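You operate a simulated robot arm through the tools that you are given. There is no shell and no other tool. Be economical: measure what you need, move in short steps, check, and stop when the job is done.

Carry out the task below with a simulated two-armed robot. There is one attempt and no reset: what you move stays moved.

TASK
Stand the bookend on the tray and sweep up the sawdust under it.
Fine: the soft brush stands at the table end: pass it across to your other hand before you sweep; it goes back in its well. Set down upright: soft brush. What is to be rubbed or washed off counts as gone when no trace of it is left.
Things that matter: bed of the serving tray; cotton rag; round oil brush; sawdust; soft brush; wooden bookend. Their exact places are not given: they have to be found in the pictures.

Only the result counts: the job must be done as asked and must still hold three seconds after the hand-in. Knocking over, shifting, dropping, spilling or breaking anything else fails it.

THE ROBOT
Two 7-joint arms with two-finger parallel grippers on one trunk, on a base that drives. Base frame: it is fixed to the floor where the robot stands at the start and does not move with it; the origin is under the middle of the robot, x ahead of it, y to its left, z up. Readings come in mm, rad, newtons and seconds.
The left shoulder is at the start at [60, 143, 940], the right one opposite. With the tool pointing down near the work surface each hand reaches from about 320 to 740 mm from the robot's upright axis, wherever it stands, measured 20 degrees to its own side. Places, roughly: bed of the serving tray [500, -500, 800]; sawdust [500, -200, 800]; soft brush [750, -1000, 1000]. Payload 1.57 kg a hand.
Tool frame (each hand has its own): the origin (TCP) lies between the finger pads and is the grasp point; the fingertips stand 30 mm ahead of it; z points along the fingers, y is the line along which they close. Largest opening 110 mm; finger width 24, thickness 12; the body of the gripper, 48 by 112 mm, starts 78 mm behind the TCP.
Orientation is that of the tool frame in the base frame, as a unit quaternion [x, y, z, w]. With the fingers straight down and closing along the base's y, the tool's x points along the base's -x, its y along +y and its z along -z.

THE INTERFACE
- The arms move only by the tool servo_tool. It takes "left_targets", "right_targets" or both (then of equal length, played together; a hand with none holds still); each is a list of rows, each a list of 3 entries, a list of its own where there are three numbers: the shift along the tool's x, y, z in mm, then the turn, a rotation vector about the tool's x, y, z in rad, then the gripper command, from -1 (fully open) to 1 (shut), values between in proportion. In form: [[[tx, ty, tz], [ax, ay, az], hand], ...]. A call has 1 to 12 rows; each row is the pose to reach, as a shift and turn from the pose commanded when the call began, along the tool's axes at that moment. Each row takes 0.2 s and may step no farther than 50 mm and 0.15 rad from the row before; otherwise, or with a gripper value out of range, the whole call is refused. A pose out of reach is approached as far as the arm can. The call stops where the force on the tool passes 80 N (or 10 N more than at its start, if that is more) or the arm is blocked; 0.2 s more then pass. The fingers move at their own pace (about 45 mm/s each) and stop on an object; they squeeze with about 24 N. The grip force told is the motor's: it shows also when the fingers shut on nothing. Time passes only in rows, and 0.2 s behind the last, so rows that repeat a pose let the fingers close. It gives the time, the measured TCP pose, the force on the tool (base axes), the opening and the grip force at its end, in the units of the frame above (readings bear some noise), with the torque about the TCP (base axes, N m) and any sound that the robot's microphone picked up, and new pictures: "views" is both (left out), scene, wrist or none (wrist: the cameras of the hands that moved).
- Cameras (640 x 400 px; columns grow to the right, rows downward): "scene" is now at [40.4, -27.7, 1554.9]; the picture's right is [-0.36, -0.93, 0.00], its down [-0.72, 0.28, -0.64] and it looks along [0.59, -0.23, -0.77] (base axes); focal length 274 px, centre (320, 200). "left" rides on the left gripper at [70, -16, -141] in its tool frame; the picture's right is [0.23, 0.97, 0.00], its down [-0.86, 0.20, -0.48] and it looks along [-0.47, 0.11, 0.88] (tool axes); focal length 222 px, centre (320, 200). "right" rides on the right gripper at [70, 16, -141] in its tool frame; the picture's right is [-0.23, 0.97, 0.00], its down [-0.86, -0.20, -0.48] and it looks along [-0.47, -0.11, 0.88] (tool axes); focal length 222 px, centre (320, 200).
- slide_trunk(by): slides the trunk up (or, below 0, down) by that many mm; the arms and the scene camera ride with it, the base frame stays. It gives what a move gives, with no picture.
- drive_base(legs): drives the robot by 1 to 6 legs, each [ahead, left, turn to the left] in mm, mm and rad, along the robot's own axes; the way and the turn of a leg run together, so that a leg with both is an arc; at most 1500 mm and 3.142 rad a leg. The arms and the cameras ride along, it lands a little off, and it stops where it bumps. It gives what a move gives, and a new picture of the scene camera.
- pan_tilt(pan, tilt): turns the head with the scene camera to pan (to the left, within 1.501 rad either way) and tilt (down, from -0.506 to 1.204), counted from straight ahead of the robot. It gives what a move gives, and a new picture of the scene camera.
- locate(camera, pixels): for up to 12 pixels [column, row] of the newest picture of that camera ("zoom" is the newest enlarged one), the place [x, y, z] in the base frame of the surface seen there, good to about 2 mm, but the place of the scene camera against the robot may be out by one fixed shift of up to 12 mm in any direction. No time passes.
- enlarge(camera, box): a new picture of the part [left, top, right, bottom] of that camera's present view, enlarged. No time passes.
- job_done(): hands the job in; it is judged then, once.

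Keep the steps short. Do not move on a guess: measure, check each grasp and each placing, and mend mistakes. In all there are 80 turns and 260 pictures (those below and enlarged ones count). Leave the grippers open and the arms clear of the work at the hand-in unless told otherwise, and finish with a single line.

The tools are called by a JSON object that holds its "method" and its "body". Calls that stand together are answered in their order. servo_tool: Moves the arms, as the interface text tells. Its arguments: {"type":"object","properties":{"left_targets":{"type":"array"},"right_targets":{"type":"array"},"views":{"type":"string","enum":["both","scene","wrist","none"]}},"required":[]} The other tools are called the same way: slide_trunk (by) slides the trunk up or down; drive_base (legs) drives the base; pan_tilt (pan, tilt) turns the head that bears the scene camera; locate (camera, pixels) gives the place of the surface under pixels of a picture; enlarge (camera, box) takes an enlarged picture of a part of a camera's view; job_done () hands the job in.

At the start:

```text
time_s: 0.0
left_eef_pos: [388.8, -39.0, 1132.9]
left_ee_rot: [0.0, 1.0, -0.001, 0.001]
left_contact_force: [0.6, 1.2, -0.4]
left_moment: [-0.05, 0.01, -0.04]
left_grip_width: 110.0
left_grip_force: 0.1
right_eef_pos: [384.3, -418.1, 1110.4]
right_ee_rot: [0.001, 1.0, 0.0, 0.0]
right_contact_force: [-0.6, -0.3, 0.5]
right_moment: [-0.02, -0.03, 0.0]
right_grip_width: 109.9
right_grip_force: 0.2
trunk travel left (down, up): [-538.0, 52.0]
robot x, y, heading: [-2.6, 3.0, 0.005]
head pan, tilt: [-0.37, 0.88]
```

scene: 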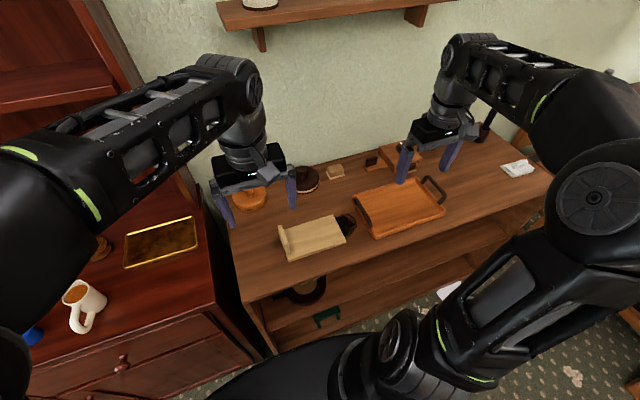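
right: 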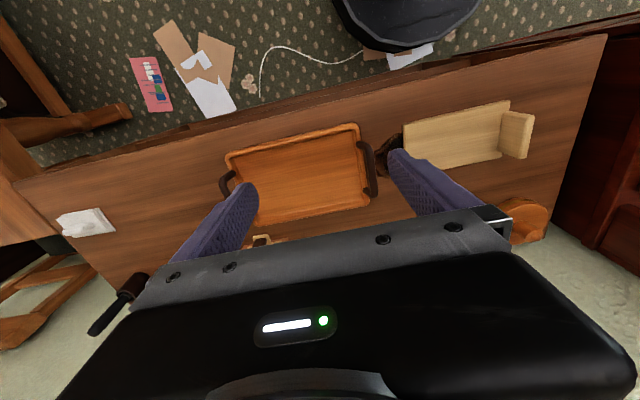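
left: 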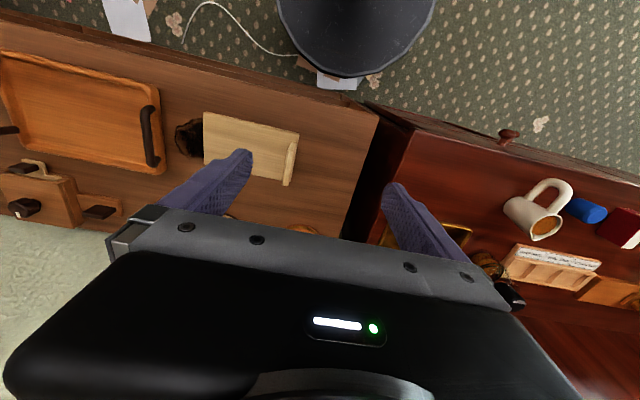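

I see the light wooden bookend (about scene px 312,238), a dark patch beside it (345,222), the tray (400,205) and something dark at the table end (485,130). I'll enlarge these first.

{"method": "enlarge", "body": {"camera": "scene", "box": [220, 130, 460, 280]}}

{"method": "enlarge", "body": {"camera": "scene", "box": [440, 90, 560, 190]}}

{"method": "locate", "body": {"camera": "scene", "pixels": [[281, 225], [292, 260], [335, 217], [345, 240], [310, 240], [345, 222], [400, 210], [358, 190], [420, 180], [375, 235], [442, 212], [516, 168]]}}

{"method": "enlarge", "body": {"camera": "right", "box": [340, 90, 560, 230]}}

```text
2.67 times, centred on (340, 205) of scene
```

zoom: 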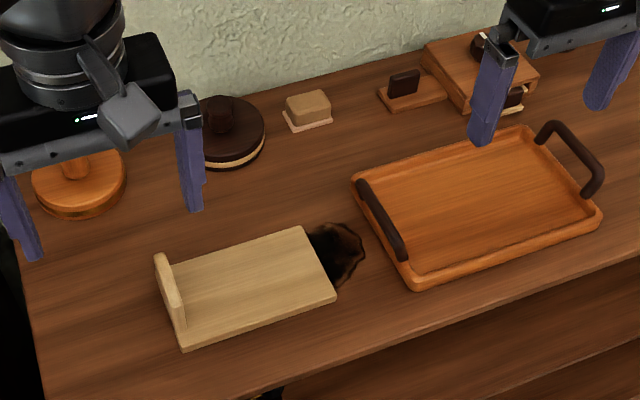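

```text
4.00 times, centred on (500, 140) of scene
```

zoom: 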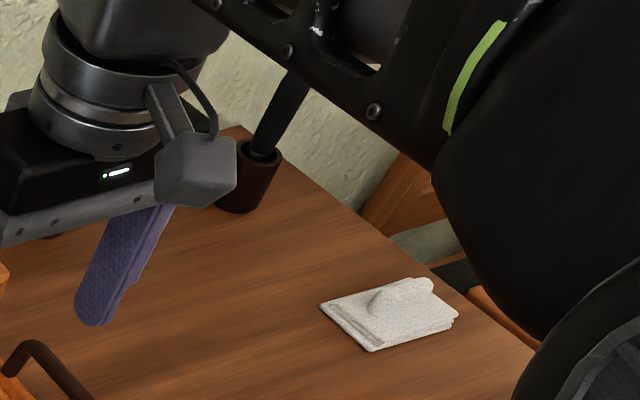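

```text
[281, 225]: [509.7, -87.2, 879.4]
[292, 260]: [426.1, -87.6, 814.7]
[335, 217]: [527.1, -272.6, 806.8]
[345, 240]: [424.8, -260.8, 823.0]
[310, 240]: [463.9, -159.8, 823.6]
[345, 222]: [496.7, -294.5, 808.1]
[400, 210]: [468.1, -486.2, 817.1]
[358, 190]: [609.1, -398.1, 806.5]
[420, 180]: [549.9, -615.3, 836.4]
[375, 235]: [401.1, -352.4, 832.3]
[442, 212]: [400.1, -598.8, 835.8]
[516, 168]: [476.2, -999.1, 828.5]
```

```text
2.86 times, centred on (450, 160) of right
```

zoom: 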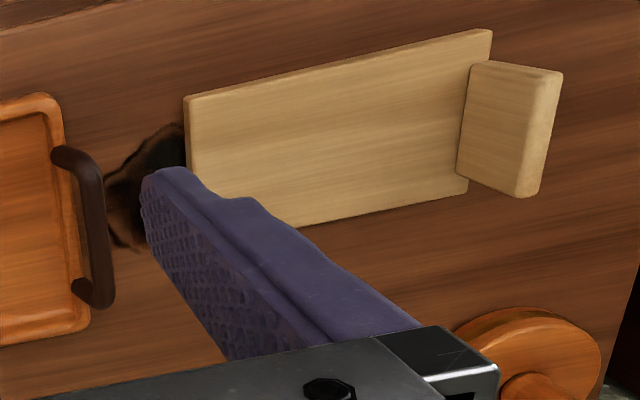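

Next I measure the bookend from the wrist zoom, then pan toward the table end to look at the brush.

{"method": "locate", "body": {"camera": "zoom", "pixels": [[195, 105], [485, 36], [460, 185], [305, 220], [330, 130], [515, 78], [525, 180], [470, 170], [550, 80], [150, 170], [75, 155], [100, 290]]}}

{"method": "pan_tilt", "body": {"pan": -0.95, "tilt": 0.7}}

```text
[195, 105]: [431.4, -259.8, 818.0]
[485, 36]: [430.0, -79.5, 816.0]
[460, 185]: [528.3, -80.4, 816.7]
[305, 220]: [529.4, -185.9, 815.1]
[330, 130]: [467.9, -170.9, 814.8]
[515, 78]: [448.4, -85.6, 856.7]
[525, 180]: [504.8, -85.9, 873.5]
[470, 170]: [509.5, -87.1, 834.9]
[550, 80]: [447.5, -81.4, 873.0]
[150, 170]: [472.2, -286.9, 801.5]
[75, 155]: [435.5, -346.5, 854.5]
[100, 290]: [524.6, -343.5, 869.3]
```

```text
time_s: 1.0
left_eef_pos: [388.2, -39.1, 1132.5]
left_ee_rot: [0.001, 1.0, -0.001, 0.001]
left_contact_force: [0.4, -0.1, 0.3]
left_moment: [0.0, 0.02, 0.0]
left_grip_width: 110.0
left_grip_force: 0.1
right_eef_pos: [385.5, -418.2, 1109.6]
right_ee_rot: [-0.001, 1.0, -0.001, 0.0]
right_contact_force: [0.1, 0.1, 0.0]
right_moment: [0.01, -0.03, -0.02]
right_grip_width: 109.9
right_grip_force: 0.0
trunk travel left (down, up): [-538.0, 52.0]
robot x, y, heading: [-2.0, 1.5, 0.002]
head pan, tilt: [-0.949, 0.7]
```

scene: 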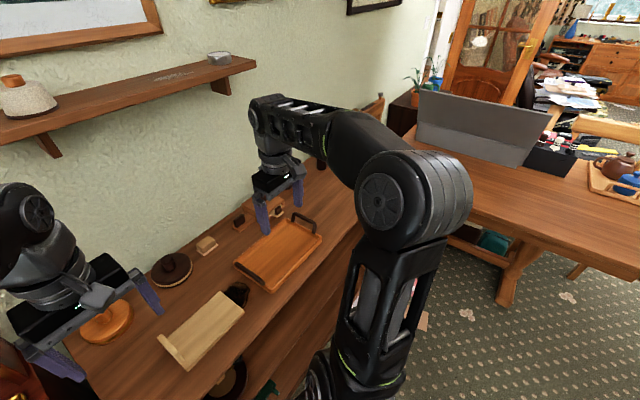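

The bookend's base plate spans x 430–530, y −262…−78 with its top at z 816. A short upright, about x 447–510 and z up to 873, stands at its left end. I'll move the left hand aside and bring the right hand over the upright, staying high.

{"method": "servo_tool", "body": {"left_targets": [[[0, 40, 0], [0, 0, 0], -1], [[0, 80, 0], [0, 0, 0], -1], [[0, 120, 0], [0, 0, 0], -1], [[0, 160, 0], [0, 0, 0], -1], [[0, 200, 0], [0, 0, 0], -1], [[0, 240, 0], [0, 0, 0], -1], [[0, 280, 0], [0, 0, 0], -1], [[0, 310, 0], [0, 0, 0], -1]], "right_targets": [[[-11, 42, 0], [0, 0, 0], -1], [[-22, 84, 5], [0, 0, 0], -1], [[-33, 126, 20], [0, 0, 0], -1], [[-44, 168, 40], [0, 0, 0], -1], [[-55, 210, 60], [0, 0, 0], -1], [[-66, 252, 80], [0, 0, 0], -1], [[-77, 294, 90], [0, 0, 0], -1], [[-90, 334, 100], [0, 0, 0], -1]], "views": "both"}}

```text
time_s: 2.8
left_eef_pos: [388.2, 274.2, 1134.1]
left_ee_rot: [0.002, 1.0, -0.001, 0.001]
left_contact_force: [0.6, -1.3, -0.1]
left_moment: [-0.02, 0.02, -0.02]
left_grip_width: 110.3
left_grip_force: 0.1
right_eef_pos: [474.5, -83.5, 1008.2]
right_ee_rot: [0.0, 1.0, 0.001, -0.001]
right_contact_force: [-0.3, 0.1, 0.0]
right_moment: [-0.01, 0.01, -0.02]
right_grip_width: 110.1
right_grip_force: 0.0
trunk travel left (down, up): [-538.0, 52.0]
robot x, y, heading: [-2.6, 0.1, -0.003]
head pan, tilt: [-0.949, 0.7]
```

scene: 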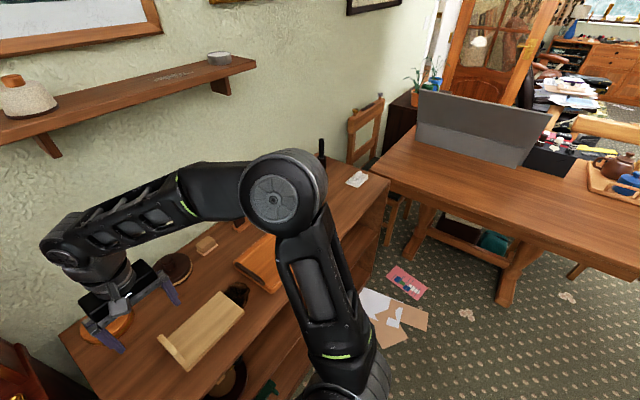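
right: 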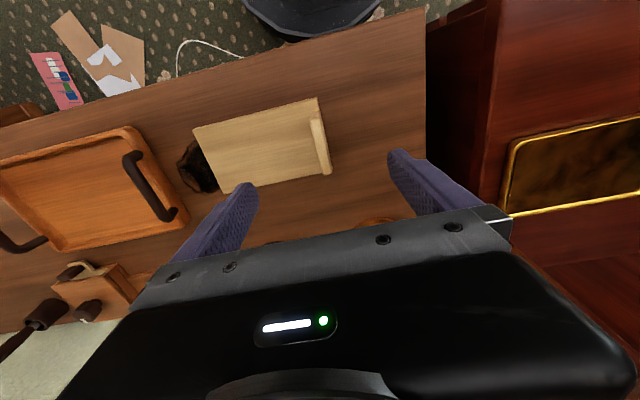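
left: 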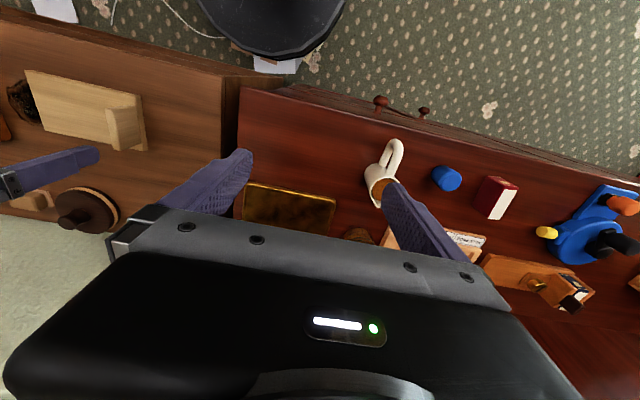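

The right hand is over the upright. I'll measure the upright, the tray bed, the dark patch and the brush in the corner of the wrist view.

{"method": "locate", "body": {"camera": "right", "pixels": [[313, 122], [324, 170], [307, 124], [318, 170], [327, 147], [385, 221], [60, 190], [135, 135], [20, 180], [190, 165], [45, 312], [10, 340]]}}

{"method": "enlarge", "body": {"camera": "right", "box": [160, 80, 420, 240]}}

{"method": "enlarge", "body": {"camera": "right", "box": [0, 100, 240, 250]}}

{"method": "enlarge", "body": {"camera": "right", "box": [0, 250, 160, 350]}}

```text
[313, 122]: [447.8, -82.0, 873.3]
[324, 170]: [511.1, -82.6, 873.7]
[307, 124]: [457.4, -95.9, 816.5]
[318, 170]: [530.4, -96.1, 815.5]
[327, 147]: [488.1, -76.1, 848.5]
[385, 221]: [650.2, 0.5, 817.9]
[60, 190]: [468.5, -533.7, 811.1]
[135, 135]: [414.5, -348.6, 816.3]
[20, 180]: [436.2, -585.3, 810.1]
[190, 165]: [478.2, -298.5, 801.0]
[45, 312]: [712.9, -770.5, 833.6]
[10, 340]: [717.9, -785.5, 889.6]
```

```text
2.46 times, centred on (290, 160) of right
```

zoom: 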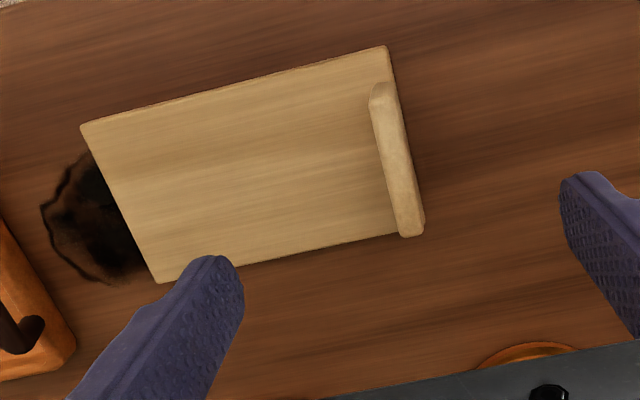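

```text
2.67 times, centred on (120, 175) of right
```

zoom: 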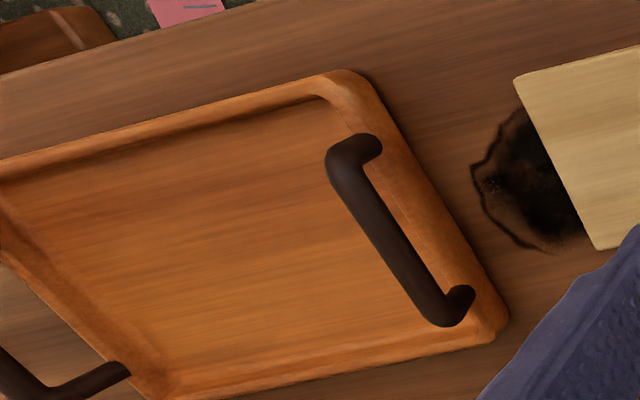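

```text
4.00 times, centred on (80, 300) of right
```

zoom: 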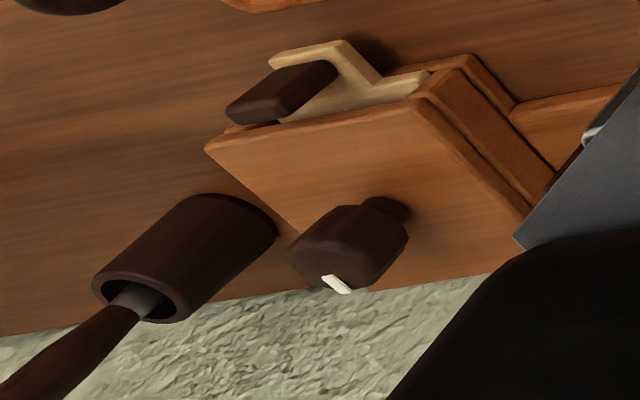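

The upright is about 13 mm thick (y −76…−89) and its top is at z 873. I'll lower the right hand so the TCP is at z≈851 and close it.

{"method": "servo_tool", "body": {"right_targets": [[[-5, 1, 45], [0, 0, 0], -1], [[-5, 1, 90], [0, 0, 0], -1], [[-5, 1, 130], [0, 0, 0], -1], [[-5, 1, 157], [0, 0, 0], -1], [[-5, 1, 157], [0, 0, 0], 1], [[-5, 1, 157], [0, 0, 0], 1], [[-5, 1, 157], [0, 0, 0], 1], [[-5, 1, 157], [0, 0, 0], 1], [[-5, 1, 157], [0, 0, 0], 1], [[-5, 1, 157], [0, 0, 0], 1], [[-5, 1, 157], [0, 0, 0], 1]], "views": "wrist"}}

```text
time_s: 5.2
left_eef_pos: [388.2, 272.6, 1134.4]
left_ee_rot: [0.001, 1.0, -0.002, 0.002]
left_contact_force: [0.4, -0.2, 0.1]
left_moment: [-0.02, 0.02, -0.03]
left_grip_width: 110.0
left_grip_force: 0.0
right_eef_pos: [481.1, -84.3, 854.9]
right_ee_rot: [0.0, 1.0, 0.0, 0.0]
right_contact_force: [0.5, 0.5, 1.5]
right_moment: [0.0, -0.05, -0.01]
right_grip_width: 13.5
right_grip_force: 23.7
trunk travel left (down, up): [-538.0, 52.0]
robot x, y, heading: [-4.0, 2.5, -0.002]
head pan, tilt: [-0.949, 0.7]
```

right: 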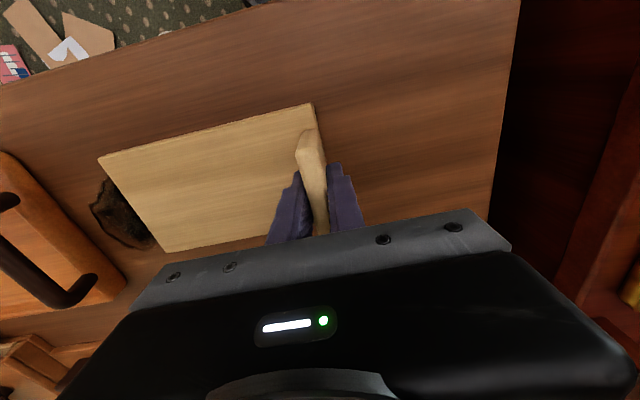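

The grip is firm (13.5 mm, 23.7 N). I'll lift straight up 120 mm and check.

{"method": "servo_tool", "body": {"right_targets": [[[0, 0, -10], [0, 0, 0], 1], [[0, 0, -30], [0, 0, 0], 1], [[0, 0, -60], [0, 0, 0], 1], [[0, 0, -90], [0, 0, 0], 1], [[0, 0, -120], [0, 0, 0], 1], [[0, 0, -120], [0, 0, 0], 1]], "views": "both"}}

```text
time_s: 6.6
left_eef_pos: [387.6, 273.4, 1134.2]
left_ee_rot: [0.0, 1.0, -0.001, 0.002]
left_contact_force: [0.7, -0.3, -1.3]
left_moment: [-0.02, 0.01, -0.01]
left_grip_width: 110.0
left_grip_force: 0.0
right_eef_pos: [481.2, -86.8, 971.8]
right_ee_rot: [0.0, 1.0, 0.0, -0.001]
right_contact_force: [0.8, -0.3, -2.0]
right_moment: [0.19, 0.02, -0.03]
right_grip_width: 14.0
right_grip_force: 24.0
trunk travel left (down, up): [-538.0, 52.0]
robot x, y, heading: [0.1, 3.0, 0.002]
head pan, tilt: [-0.949, 0.7]
```

scene: 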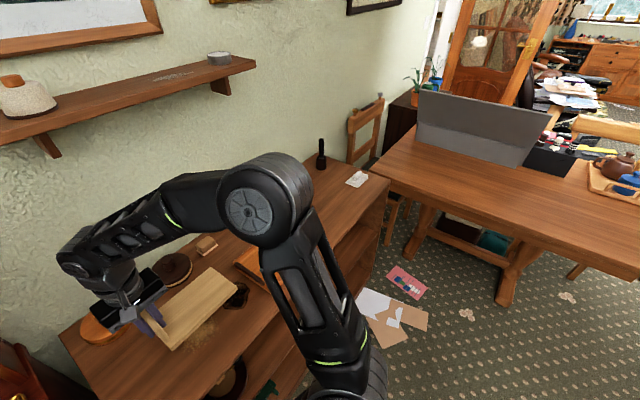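
right: 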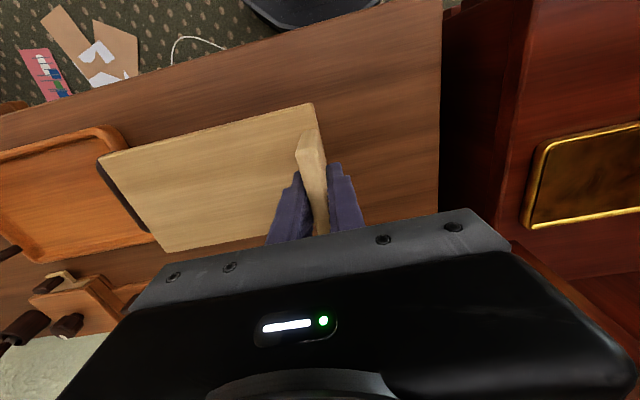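

The bookend came up level, with a tan sawdust patch visible underneath. I'll carry it toward the tray at this height, then measure the tray.

{"method": "locate", "body": {"camera": "right", "pixels": [[100, 128], [105, 140], [60, 150], [60, 143], [125, 150], [135, 235], [40, 260], [50, 250], [103, 158], [150, 243], [312, 107], [160, 250]]}}

{"method": "servo_tool", "body": {"right_targets": [[[0, -35, 0], [0, 0, 0], 1], [[0, -70, 0], [0, 0, 0], 1], [[0, -105, 0], [0, 0, 0], 1], [[0, -140, 0], [0, 0, 0], 1], [[0, -175, 0], [0, 0, 0], 1], [[0, -210, 0], [0, 0, 0], 1]], "views": "both"}}

```text
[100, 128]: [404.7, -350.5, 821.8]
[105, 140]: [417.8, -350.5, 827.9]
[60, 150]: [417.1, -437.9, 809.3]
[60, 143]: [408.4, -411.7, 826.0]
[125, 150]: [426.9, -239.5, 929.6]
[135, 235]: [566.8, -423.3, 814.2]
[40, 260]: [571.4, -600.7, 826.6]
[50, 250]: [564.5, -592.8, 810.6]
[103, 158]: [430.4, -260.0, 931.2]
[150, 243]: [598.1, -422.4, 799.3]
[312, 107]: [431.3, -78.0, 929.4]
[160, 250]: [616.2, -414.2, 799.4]
```

```text
time_s: 8.0
left_eef_pos: [388.4, 271.9, 1133.8]
left_ee_rot: [-0.001, 1.0, 0.0, 0.001]
left_contact_force: [-1.1, -0.5, 0.1]
left_moment: [0.05, 0.03, 0.02]
left_grip_width: 110.2
left_grip_force: 0.1
right_eef_pos: [480.0, -294.1, 973.6]
right_ee_rot: [-0.001, 1.0, 0.001, 0.0]
right_contact_force: [-0.8, -0.4, -2.8]
right_moment: [0.17, 0.01, 0.02]
right_grip_width: 13.8
right_grip_force: 24.1
trunk travel left (down, up): [-538.0, 52.0]
robot x, y, heading: [1.5, -2.2, -0.001]
head pan, tilt: [-0.949, 0.7]
```

scene: 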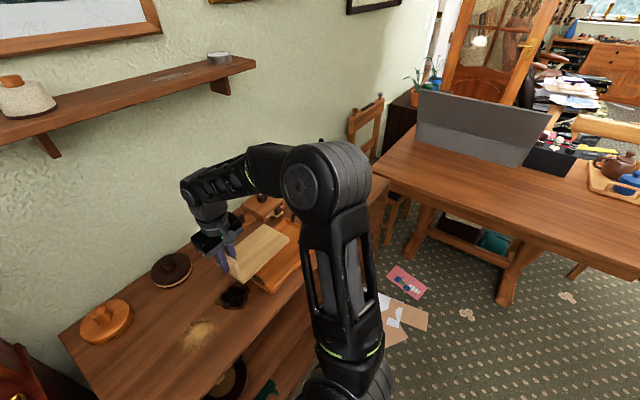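
right: 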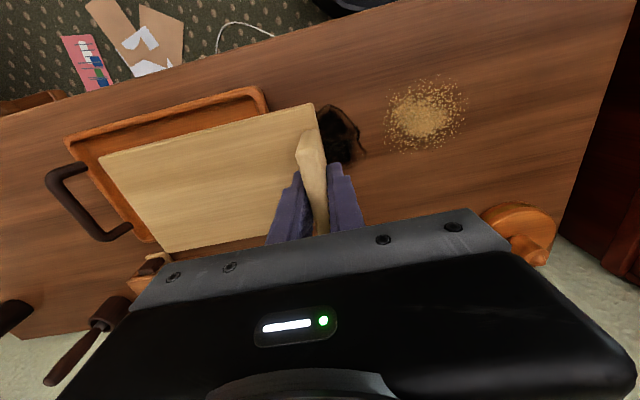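

The sawdust is clear at (422,113). I'll measure the tray's ends before lowering.

{"method": "enlarge", "body": {"camera": "right", "box": [30, 70, 340, 270]}}

{"method": "locate", "body": {"camera": "right", "pixels": [[67, 140], [76, 148], [85, 150], [92, 163], [110, 200], [145, 240], [262, 92], [256, 100], [252, 106], [165, 123], [75, 200], [422, 113]]}}

{"method": "locate", "body": {"camera": "right", "pixels": [[385, 115], [465, 115], [422, 75], [422, 152], [390, 140], [460, 90], [430, 113], [340, 135]]}}

```text
2.00 times, centred on (185, 170) of right
```

zoom: 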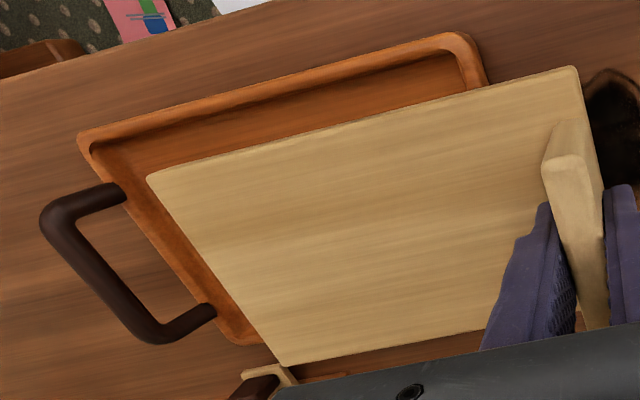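

```text
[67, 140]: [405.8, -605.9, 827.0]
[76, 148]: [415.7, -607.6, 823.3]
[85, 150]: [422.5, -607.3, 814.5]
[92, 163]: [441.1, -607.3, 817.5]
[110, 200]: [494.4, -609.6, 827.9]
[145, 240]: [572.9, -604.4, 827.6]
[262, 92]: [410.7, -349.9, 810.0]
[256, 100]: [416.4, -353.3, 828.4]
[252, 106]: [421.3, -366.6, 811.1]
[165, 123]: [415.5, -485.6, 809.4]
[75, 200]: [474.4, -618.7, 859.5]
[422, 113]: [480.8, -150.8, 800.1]
```

```text
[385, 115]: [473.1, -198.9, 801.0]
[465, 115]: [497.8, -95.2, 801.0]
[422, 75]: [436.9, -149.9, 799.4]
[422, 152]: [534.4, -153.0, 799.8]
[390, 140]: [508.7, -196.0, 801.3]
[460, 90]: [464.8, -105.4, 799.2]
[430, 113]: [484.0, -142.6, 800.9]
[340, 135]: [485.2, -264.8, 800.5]
```

The tray bed spans x≈415–567 and y≈−600…−358 at z≈809, so its centre is about (491, −480). The TCP should go to (491, −397). I'll move over it and lower to a few mm above contact.

{"method": "servo_tool", "body": {"right_targets": [[[-4, -35, 0], [0, 0, 0], 1], [[-8, -70, 0], [0, 0, 0], 1], [[-11, -103, 0], [0, 0, 0], 1], [[-11, -103, 30], [0, 0, 0], 1], [[-11, -103, 60], [0, 0, 0], 1], [[-11, -103, 85], [0, 0, 0], 1], [[-11, -103, 100], [0, 0, 0], 1], [[-11, -103, 100], [0, 0, 0], 1]], "views": "both"}}

```text
time_s: 9.8
left_eef_pos: [387.6, 271.5, 1134.2]
left_ee_rot: [0.0, 1.0, -0.001, 0.0]
left_contact_force: [0.1, 0.0, 0.8]
left_moment: [0.02, 0.01, -0.01]
left_grip_width: 109.9
left_grip_force: 0.1
right_eef_pos: [491.3, -396.6, 872.8]
right_ee_rot: [0.001, 1.0, 0.0, 0.0]
right_contact_force: [0.0, -0.3, -2.6]
right_moment: [0.18, -0.03, 0.01]
right_grip_width: 13.8
right_grip_force: 23.7
trunk travel left (down, up): [-538.0, 52.0]
robot x, y, heading: [2.5, 0.1, -0.001]
head pan, tilt: [-0.949, 0.7]
```

scene: 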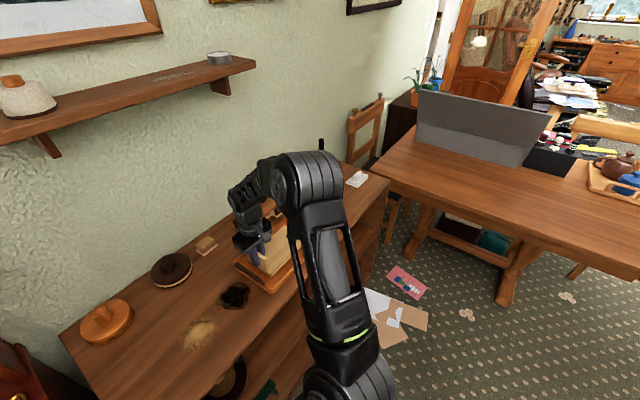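
right: 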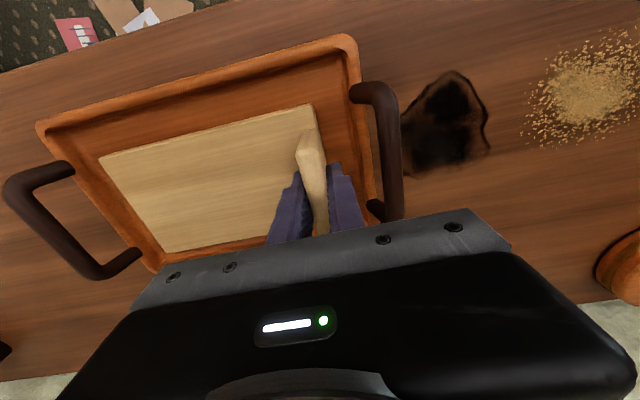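

It fits inside the rim. I'll creep down 10 mm and watch the force.

{"method": "servo_tool", "body": {"right_targets": [[[0, 0, 3], [0, 0, 0], 1], [[0, 0, 6], [0, 0, 0], 1], [[0, 0, 8], [0, 0, 0], 1], [[0, 0, 9], [0, 0, 0], 1]], "views": "wrist"}}

```text
time_s: 10.8
left_eef_pos: [388.2, 273.1, 1134.3]
left_ee_rot: [0.0, 1.0, -0.001, 0.001]
left_contact_force: [0.0, 0.0, 0.5]
left_moment: [0.01, -0.02, 0.04]
left_grip_width: 109.9
left_grip_force: 0.0
right_eef_pos: [492.2, -397.4, 866.2]
right_ee_rot: [0.0, 1.0, 0.001, 0.001]
right_contact_force: [2.5, 1.3, 7.2]
right_moment: [0.03, 0.43, 0.03]
right_grip_width: 13.9
right_grip_force: 24.0
trunk travel left (down, up): [-538.0, 52.0]
robot x, y, heading: [0.6, 1.3, 0.003]
head pan, tilt: [-0.949, 0.7]
```

right: 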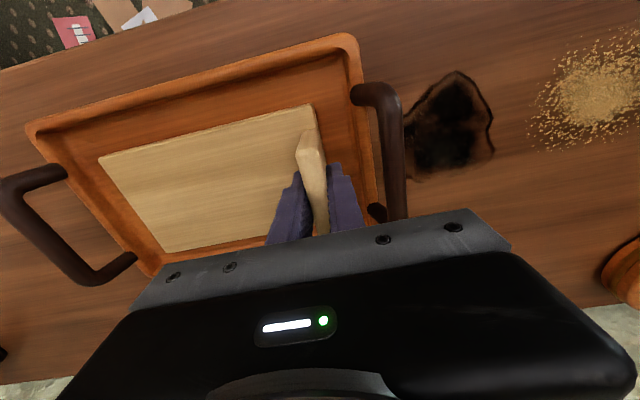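

Light contact, mostly at the near edge, which suggests a slight tilt. I'll lower 2 mm more.

{"method": "servo_tool", "body": {"right_targets": [[[0, 0, 1], [0, 0, 0], 1], [[0, 0, 2], [0, 0, 0], 1], [[0, 0, 2], [0, 0, 0], 1]], "views": "none"}}

{"method": "enlarge", "body": {"camera": "right", "box": [80, 80, 400, 280]}}

{"method": "locate", "body": {"camera": "right", "pixels": [[106, 157], [305, 110], [165, 245], [260, 228], [200, 120], [160, 140], [210, 160]]}}

```text
time_s: 11.6
left_eef_pos: [388.0, 272.7, 1134.7]
left_ee_rot: [-0.001, 1.0, -0.001, 0.001]
left_contact_force: [-0.1, -0.1, -0.4]
left_moment: [-0.01, -0.02, 0.04]
left_grip_width: 109.8
left_grip_force: 0.1
right_eef_pos: [491.4, -396.7, 864.1]
right_ee_rot: [0.0, 1.0, 0.0, 0.001]
right_contact_force: [4.1, -0.7, 20.6]
right_moment: [0.31, -0.04, -0.01]
right_grip_width: 13.7
right_grip_force: 24.3
trunk travel left (down, up): [-538.0, 52.0]
robot x, y, heading: [-0.5, -0.8, 0.002]
head pan, tilt: [-0.949, 0.7]
```

```text
2.00 times, centred on (240, 180) of right
```

zoom: 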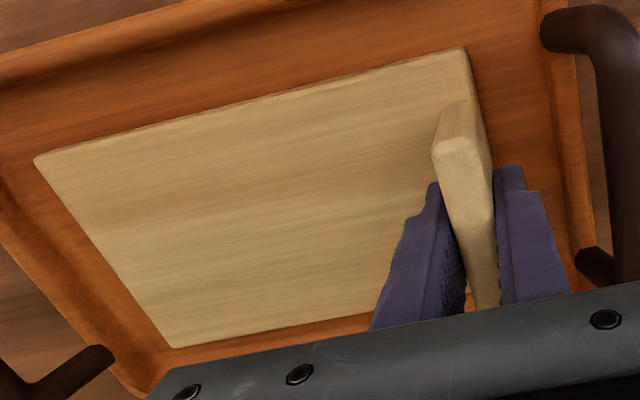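

```text
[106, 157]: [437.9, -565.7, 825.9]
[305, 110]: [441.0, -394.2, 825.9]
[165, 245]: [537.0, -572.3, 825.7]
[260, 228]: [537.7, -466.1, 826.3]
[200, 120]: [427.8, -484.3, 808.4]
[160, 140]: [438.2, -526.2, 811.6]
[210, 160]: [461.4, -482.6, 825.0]
```

It is seated flat (plate top z 826, bed 809, 20 N spread evenly). I'll open partway and rise straight up.

{"method": "servo_tool", "body": {"right_targets": [[[0, 0, -1], [0, 0, 0], 0.25], [[0, 0, -1], [0, 0, 0], 0.25], [[0, 0, -1], [0, 0, 0], 0.25], [[0, 0, -20], [0, 0, 0], 0.25], [[0, 0, -50], [0, 0, 0], 0.25], [[0, 0, -95], [0, 0, 0], 0.25], [[0, 0, -140], [0, 0, 0], 0.25]], "views": "wrist"}}

```text
time_s: 13.2
left_eef_pos: [388.1, 274.1, 1135.0]
left_ee_rot: [-0.001, 1.0, 0.0, 0.001]
left_contact_force: [-0.3, -0.1, -0.4]
left_moment: [0.01, -0.02, -0.02]
left_grip_width: 109.9
left_grip_force: 0.0
right_eef_pos: [489.4, -392.4, 1004.5]
right_ee_rot: [0.0, 1.0, 0.0, -0.001]
right_contact_force: [0.6, -1.2, 0.1]
right_moment: [0.01, 0.01, 0.03]
right_grip_width: 41.3
right_grip_force: 0.1
trunk travel left (down, up): [-538.0, 52.0]
robot x, y, heading: [1.1, 0.7, 0.0]
head pan, tilt: [-0.949, 0.7]
```

right: 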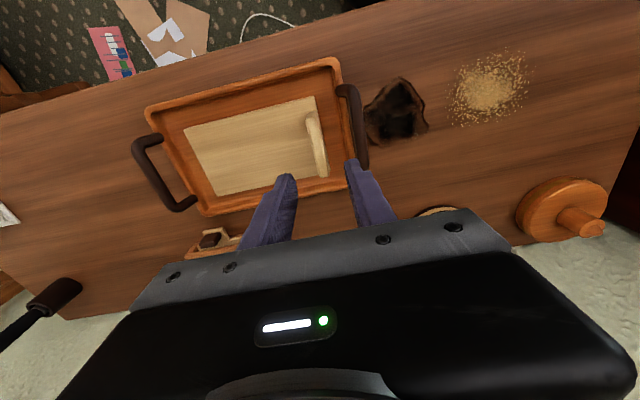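

The bookend stands in the tray. Next is the brush. I'll raise the right hand and look at the table end and the floor before driving.

{"method": "servo_tool", "body": {"right_targets": [[[30, 0, -40], [0, 0, 0], -1], [[60, 0, -80], [0, 0, 0], -1], [[90, 0, -110], [0, 0, 0], -1]], "views": "none"}}

{"method": "pan_tilt", "body": {"pan": -1.2, "tilt": 1.0}}

```text
time_s: 14.0
left_eef_pos: [386.4, 272.3, 1134.1]
left_ee_rot: [0.0, 1.0, -0.001, 0.002]
left_contact_force: [-0.2, 1.3, 0.6]
left_moment: [0.0, -0.04, -0.01]
left_grip_width: 110.3
left_grip_force: 0.0
right_eef_pos: [401.1, -397.2, 1111.8]
right_ee_rot: [0.0, 1.0, 0.0, 0.0]
right_contact_force: [0.3, -0.3, -0.4]
right_moment: [0.0, -0.01, 0.01]
right_grip_width: 109.8
right_grip_force: 0.3
trunk travel left (down, up): [-538.0, 52.0]
robot x, y, heading: [-1.1, 0.4, -0.002]
head pan, tilt: [-0.949, 0.7]
```

```text
time_s: 14.8
left_eef_pos: [387.5, 271.9, 1134.6]
left_ee_rot: [0.0, 1.0, -0.001, 0.001]
left_contact_force: [0.8, 0.2, -0.7]
left_moment: [-0.01, 0.01, -0.02]
left_grip_width: 110.1
left_grip_force: 0.1
right_eef_pos: [403.4, -397.5, 1110.6]
right_ee_rot: [-0.001, 1.0, 0.0, -0.001]
right_contact_force: [0.7, 0.1, -0.5]
right_moment: [0.02, 0.01, -0.01]
right_grip_width: 110.0
right_grip_force: 0.1
trunk travel left (down, up): [-538.0, 52.0]
robot x, y, heading: [5.5, -3.3, -0.001]
head pan, tilt: [-1.201, 1.0]
```

scene: 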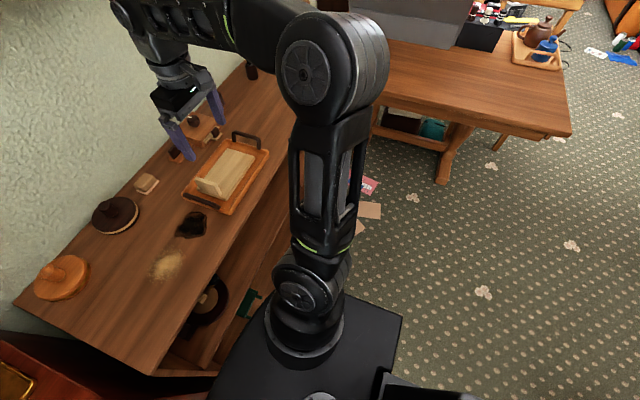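

I'll measure the desk edge, the papers on the floor and the table's front edge.

{"method": "locate", "body": {"camera": "scene", "pixels": [[568, 134], [440, 180], [375, 105], [362, 212], [370, 185], [356, 228], [155, 372], [290, 195], [310, 345], [385, 345], [325, 310], [252, 72]]}}

```text
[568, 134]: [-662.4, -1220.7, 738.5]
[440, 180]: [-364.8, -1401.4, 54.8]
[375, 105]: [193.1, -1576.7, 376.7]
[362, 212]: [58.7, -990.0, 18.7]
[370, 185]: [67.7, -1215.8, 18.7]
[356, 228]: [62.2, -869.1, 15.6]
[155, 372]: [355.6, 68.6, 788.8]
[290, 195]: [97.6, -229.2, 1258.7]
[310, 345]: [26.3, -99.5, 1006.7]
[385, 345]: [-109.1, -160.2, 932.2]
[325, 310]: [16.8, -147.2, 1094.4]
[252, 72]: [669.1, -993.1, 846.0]
```

There are two upright dark items: one near (715,−775) by the wooden block, and one at the real table end, near (675,−1000). The latter matches "soft brush at the table end". I'll drive right in two legs with the arms high, then look.

{"method": "drive_base", "body": {"legs": [[0, -300, 0], [0, -330, 0]]}}

{"method": "pan_tilt", "body": {"pan": -0.55, "tilt": 0.75}}

```text
time_s: 18.6
left_eef_pos: [388.6, -364.7, 1134.1]
left_ee_rot: [-0.003, 1.0, -0.001, 0.001]
left_contact_force: [0.0, -0.8, 0.1]
left_moment: [0.03, -0.03, -0.01]
left_grip_width: 110.0
left_grip_force: 0.0
right_eef_pos: [407.4, -1033.7, 1110.4]
right_ee_rot: [-0.003, 1.0, 0.001, -0.001]
right_contact_force: [0.1, 0.1, 0.2]
right_moment: [0.02, -0.02, 0.02]
right_grip_width: 110.1
right_grip_force: 0.0
trunk travel left (down, up): [-538.0, 52.0]
robot x, y, heading: [-0.4, -635.1, 0.006]
head pan, tilt: [-1.201, 1.0]
```

scene: 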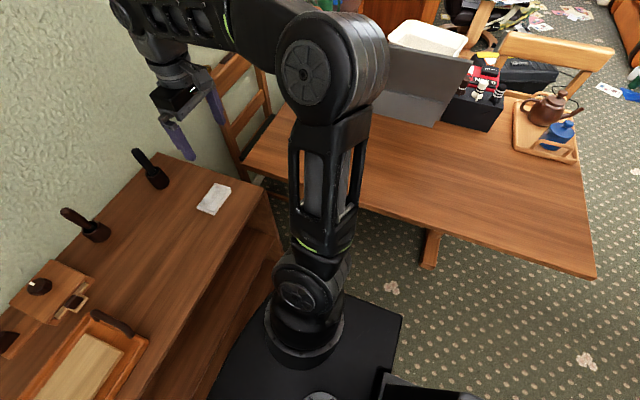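

```text
time_s: 19.7
left_eef_pos: [389.9, -362.6, 1135.3]
left_ee_rot: [-0.004, 1.0, -0.001, 0.001]
left_contact_force: [0.5, 0.5, 0.7]
left_moment: [0.0, -0.04, -0.01]
left_grip_width: 109.9
left_grip_force: 0.0
right_eef_pos: [407.6, -1032.2, 1110.0]
right_ee_rot: [-0.002, 1.0, 0.0, 0.0]
right_contact_force: [-0.7, 0.6, 0.2]
right_moment: [-0.01, 0.0, 0.02]
right_grip_width: 110.3
right_grip_force: 0.0
trunk travel left (down, up): [-538.0, 52.0]
robot x, y, heading: [2.3, -636.0, 0.005]
head pan, tilt: [-0.55, 0.75]
```

scene: 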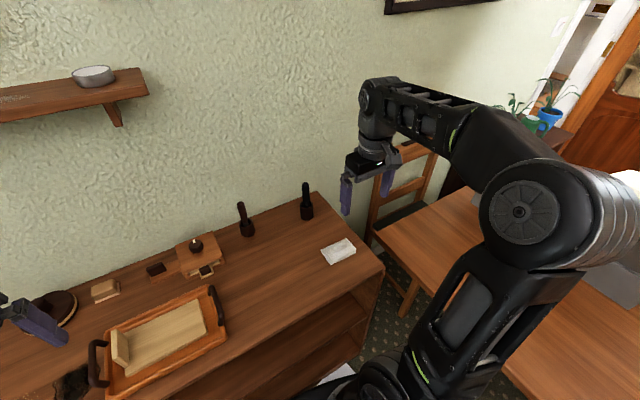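

Two brushes stand in cups, at (243,215) and (306,200). I'll enlarge both to tell them apart.

{"method": "enlarge", "body": {"camera": "scene", "box": [215, 170, 345, 250]}}

{"method": "locate", "body": {"camera": "scene", "pixels": [[306, 186], [306, 195], [306, 202], [306, 212], [241, 205], [243, 215], [247, 229]]}}

{"method": "enlarge", "body": {"camera": "right", "box": [0, 0, 640, 400]}}

```text
4.92 times, centred on (280, 210) of scene
```

zoom: 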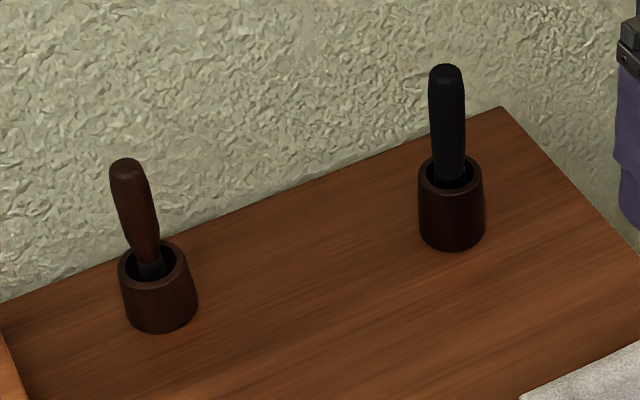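

```text
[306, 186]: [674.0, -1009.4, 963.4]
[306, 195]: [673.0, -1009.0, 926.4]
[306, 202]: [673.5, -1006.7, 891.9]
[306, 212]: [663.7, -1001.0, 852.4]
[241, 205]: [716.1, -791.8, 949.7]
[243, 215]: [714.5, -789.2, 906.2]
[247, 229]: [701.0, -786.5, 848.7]
```

```text
1.00 times, centred on (320, 200) of right
```

zoom: 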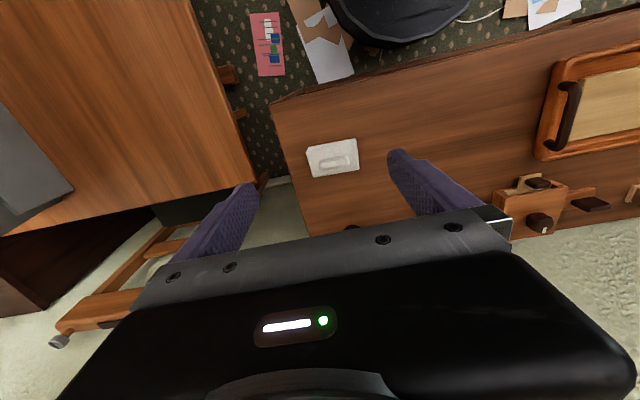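

The table-end brush is the soft brush: black handle around (675,−1009), cup top near z 872, handle top near z 968. The reddish one at (715,−790) must be the oil brush. I'll drive 130 mm further right so the right hand reaches comfortably.

{"method": "drive_base", "body": {"legs": [[0, -130, 0]]}}

{"method": "servo_tool", "body": {"right_targets": [[[-40, 25, 0], [0, 0, 0], -1], [[-80, 50, 0], [0, 0, 0], -1], [[-120, 75, 0], [0, 0, 0], -1], [[-160, 100, 0], [0, 0, 0], -1], [[-190, 130, 0], [0, 0, 0], -1]], "views": "both"}}

```text
time_s: 21.0
left_eef_pos: [387.5, -491.8, 1134.4]
left_ee_rot: [-0.005, 1.0, 0.0, 0.0]
left_contact_force: [0.6, 0.6, 0.2]
left_moment: [0.07, 0.0, -0.02]
left_grip_width: 109.7
left_grip_force: 0.1
right_eef_pos: [409.0, -1161.1, 1110.0]
right_ee_rot: [-0.004, 1.0, 0.001, 0.001]
right_contact_force: [0.1, 0.5, -0.2]
right_moment: [0.02, 0.04, 0.02]
right_grip_width: 109.8
right_grip_force: 0.1
trunk travel left (down, up): [-538.0, 52.0]
robot x, y, heading: [-0.4, -763.6, 0.012]
head pan, tilt: [-0.55, 0.75]
```

scene: 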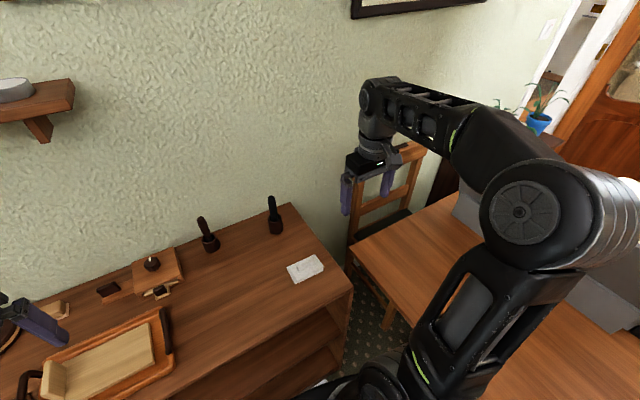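

```text
time_s: 22.2
left_eef_pos: [390.4, -489.1, 1134.4]
left_ee_rot: [-0.004, 1.0, 0.0, 0.002]
left_contact_force: [0.1, 0.1, 0.2]
left_moment: [-0.03, 0.0, 0.0]
left_grip_width: 109.8
left_grip_force: 0.0
right_eef_pos: [518.9, -1090.6, 1111.7]
right_ee_rot: [-0.004, 1.0, -0.001, 0.002]
right_contact_force: [-0.5, 0.1, 0.2]
right_moment: [0.0, -0.03, -0.02]
right_grip_width: 110.0
right_grip_force: 0.2
right hand out of reach, approached as far as the arm can: row 3, 4, 5
trunk travel left (down, up): [-538.0, 52.0]
robot x, y, heading: [3.8, -769.8, 0.011]
head pan, tilt: [-0.55, 0.75]
```

scene: 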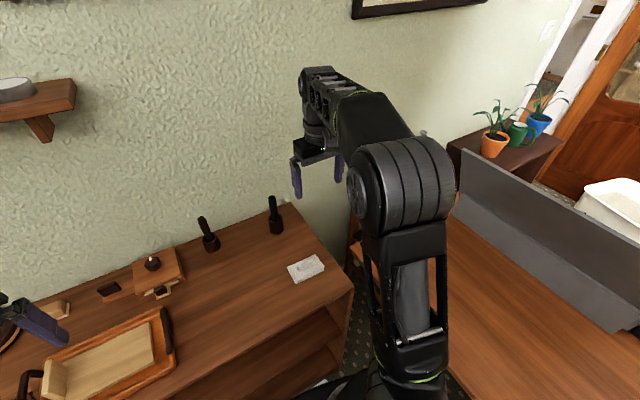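
right: 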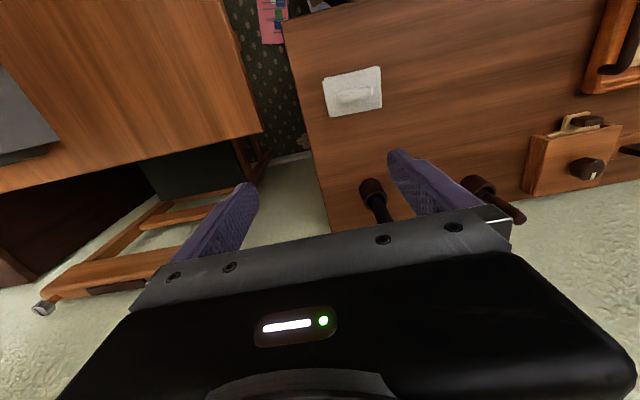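

At that height the brush is out of reach. I'll look down in front of the base to see how much forward room there is under the table edge.

{"method": "pan_tilt", "body": {"pan": -0.1, "tilt": 1.2}}

{"method": "enlarge", "body": {"camera": "left", "box": [0, 0, 640, 400]}}

```text
time_s: 23.1
left_eef_pos: [390.0, -490.4, 1135.2]
left_ee_rot: [-0.004, 1.0, 0.0, 0.001]
left_contact_force: [0.2, 0.1, 0.1]
left_moment: [0.0, 0.04, -0.02]
left_grip_width: 110.0
left_grip_force: 0.2
right_eef_pos: [516.7, -1091.0, 1111.1]
right_ee_rot: [-0.005, 1.0, -0.001, 0.002]
right_contact_force: [-0.9, 0.5, 0.9]
right_moment: [0.01, 0.0, 0.0]
right_grip_width: 110.1
right_grip_force: 0.1
trunk travel left (down, up): [-538.0, 52.0]
robot x, y, heading: [5.2, -764.3, 0.007]
head pan, tilt: [-0.099, 1.201]
```

scene: 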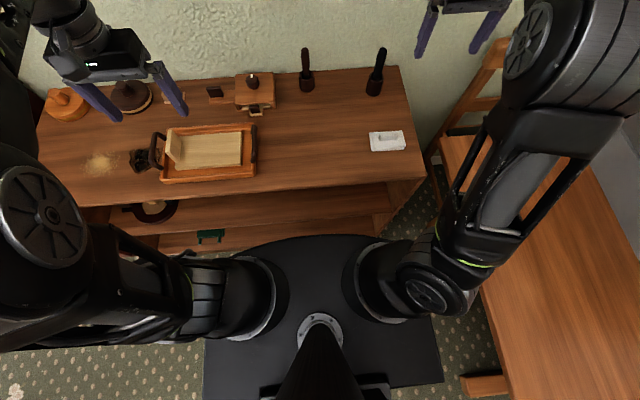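

```text
1.00 times, centred on (320, 200) of left
```

zoom: 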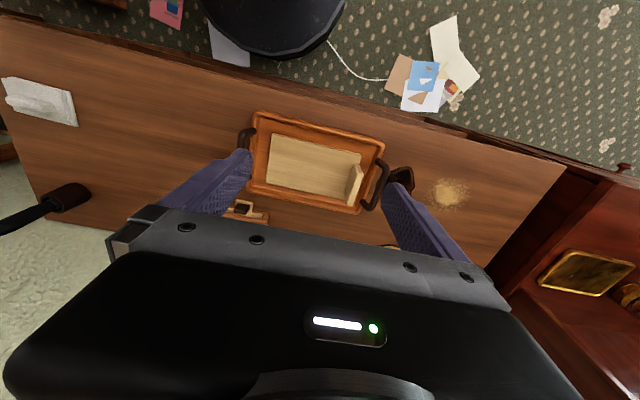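

{"method": "locate", "body": {"camera": "scene", "pixels": [[310, 240], [350, 240], [270, 242], [205, 390], [440, 380], [310, 185], [300, 230], [310, 225], [385, 200], [418, 178], [395, 232], [377, 52]]}}

```text
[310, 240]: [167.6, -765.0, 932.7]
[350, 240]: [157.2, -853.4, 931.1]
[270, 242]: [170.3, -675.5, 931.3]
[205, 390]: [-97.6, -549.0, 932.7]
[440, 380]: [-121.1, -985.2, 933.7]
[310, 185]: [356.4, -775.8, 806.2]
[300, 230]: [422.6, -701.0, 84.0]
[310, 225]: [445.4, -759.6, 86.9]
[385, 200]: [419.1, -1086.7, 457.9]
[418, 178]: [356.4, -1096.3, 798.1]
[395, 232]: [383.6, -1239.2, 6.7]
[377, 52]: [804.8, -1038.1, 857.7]
```

The torso plate is at x≈168, above table height, and nothing of the base protrudes beyond it, while the table front is at x 356. There is room to drive forward 100 mm. I'll do that and also raise the trunk by 45.

{"method": "drive_base", "body": {"legs": [[100, 0, 0]]}}

{"method": "slide_trunk", "body": {"by": 45}}

{"method": "pan_tilt", "body": {"pan": -0.45, "tilt": 0.85}}

{"method": "enlarge", "body": {"camera": "right", "box": [0, 0, 640, 400]}}

```text
time_s: 24.1
left_eef_pos: [446.6, -490.5, 1134.9]
left_ee_rot: [-0.004, 1.0, -0.001, 0.001]
left_contact_force: [0.0, 0.9, 0.3]
left_moment: [-0.02, -0.08, 0.01]
left_grip_width: 109.9
left_grip_force: 0.1
right_eef_pos: [576.1, -1089.0, 1112.5]
right_ee_rot: [-0.006, 1.0, -0.002, 0.005]
right_contact_force: [0.1, 0.0, -0.4]
right_moment: [0.02, -0.06, 0.02]
right_grip_width: 110.1
right_grip_force: 0.1
trunk travel left (down, up): [-538.0, 52.0]
robot x, y, heading: [65.0, -764.4, 0.007]
head pan, tilt: [-0.099, 1.201]
stopped in leg 1: the robot was blocked; the commanded pose is now the measured one
```

scene: 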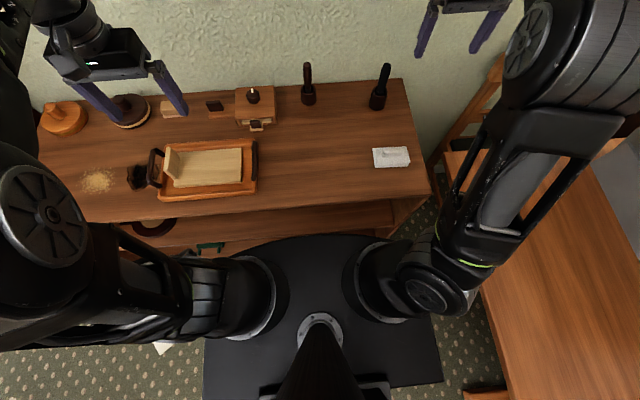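

```text
time_s: 25.0
left_eef_pos: [449.1, -491.5, 1180.5]
left_ee_rot: [-0.004, 1.0, 0.0, 0.002]
left_contact_force: [0.1, 0.2, 0.1]
left_moment: [0.01, -0.03, 0.0]
left_grip_width: 110.0
left_grip_force: 0.1
right_eef_pos: [578.3, -1090.2, 1156.1]
right_ee_rot: [-0.005, 1.0, -0.003, 0.002]
right_contact_force: [-0.2, 1.1, 0.5]
right_moment: [0.02, 0.01, 0.01]
right_grip_width: 109.8
right_grip_force: 0.1
trunk travel left (down, up): [-583.0, 7.0]
robot x, y, heading: [63.6, -767.1, 0.01]
head pan, tilt: [-0.099, 1.201]
```

```text
time_s: 25.8
left_eef_pos: [449.6, -489.2, 1180.0]
left_ee_rot: [-0.004, 1.0, 0.0, 0.001]
left_contact_force: [-0.7, 0.1, 1.4]
left_moment: [0.04, 0.01, 0.01]
left_grip_width: 110.1
left_grip_force: 0.1
right_eef_pos: [577.9, -1090.9, 1156.8]
right_ee_rot: [-0.006, 1.0, -0.002, 0.003]
right_contact_force: [-0.1, 1.0, 0.4]
right_moment: [0.01, 0.02, 0.01]
right_grip_width: 110.0
right_grip_force: 0.0
trunk travel left (down, up): [-583.0, 7.0]
robot x, y, heading: [65.0, -766.6, 0.008]
head pan, tilt: [-0.45, 0.85]
```

scene: 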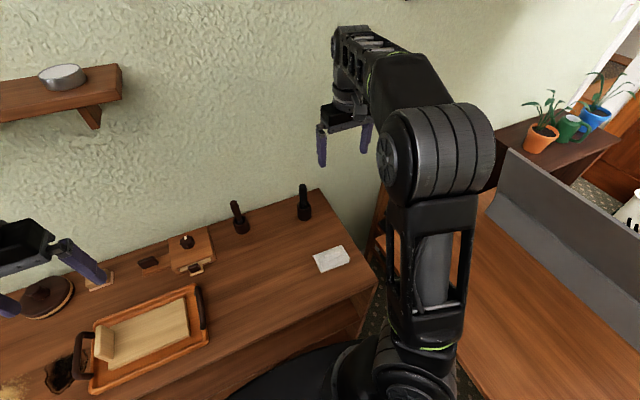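

```text
1.00 times, centred on (320, 200) of right
```

zoom: 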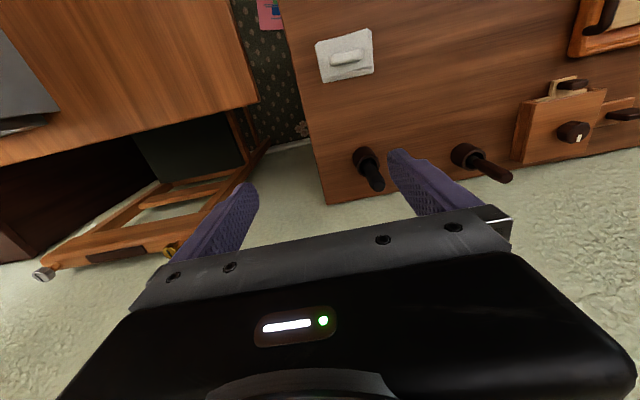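

The base touched at x=65; everything still stands. I'll measure the brush with the right wrist camera.

{"method": "locate", "body": {"camera": "right", "pixels": [[376, 186], [370, 172], [372, 178], [363, 150], [366, 158], [468, 152], [500, 176]]}}

{"method": "enlarge", "body": {"camera": "right", "box": [330, 130, 430, 210]}}

```text
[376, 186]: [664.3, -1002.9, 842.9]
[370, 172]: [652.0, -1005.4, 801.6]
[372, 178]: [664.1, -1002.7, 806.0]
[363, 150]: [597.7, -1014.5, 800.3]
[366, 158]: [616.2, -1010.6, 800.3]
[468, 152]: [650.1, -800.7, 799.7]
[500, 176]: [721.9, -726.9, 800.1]
```

```text
5.00 times, centred on (380, 170) of right
```

zoom: 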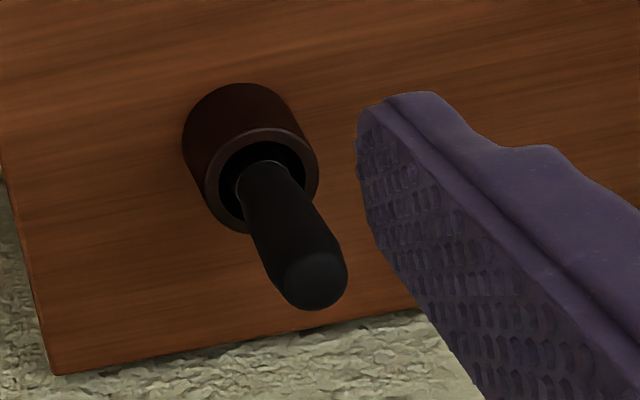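

{"method": "locate", "body": {"camera": "zoom", "pixels": [[315, 282], [335, 265], [300, 295], [275, 220], [264, 138], [310, 180], [213, 195], [240, 90], [265, 175]]}}

```text
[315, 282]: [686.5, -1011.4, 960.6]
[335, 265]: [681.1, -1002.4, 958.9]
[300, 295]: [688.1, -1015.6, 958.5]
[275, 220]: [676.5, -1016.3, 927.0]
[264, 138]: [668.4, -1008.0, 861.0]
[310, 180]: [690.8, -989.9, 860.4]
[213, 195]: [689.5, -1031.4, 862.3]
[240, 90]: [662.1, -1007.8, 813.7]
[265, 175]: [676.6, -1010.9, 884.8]
```

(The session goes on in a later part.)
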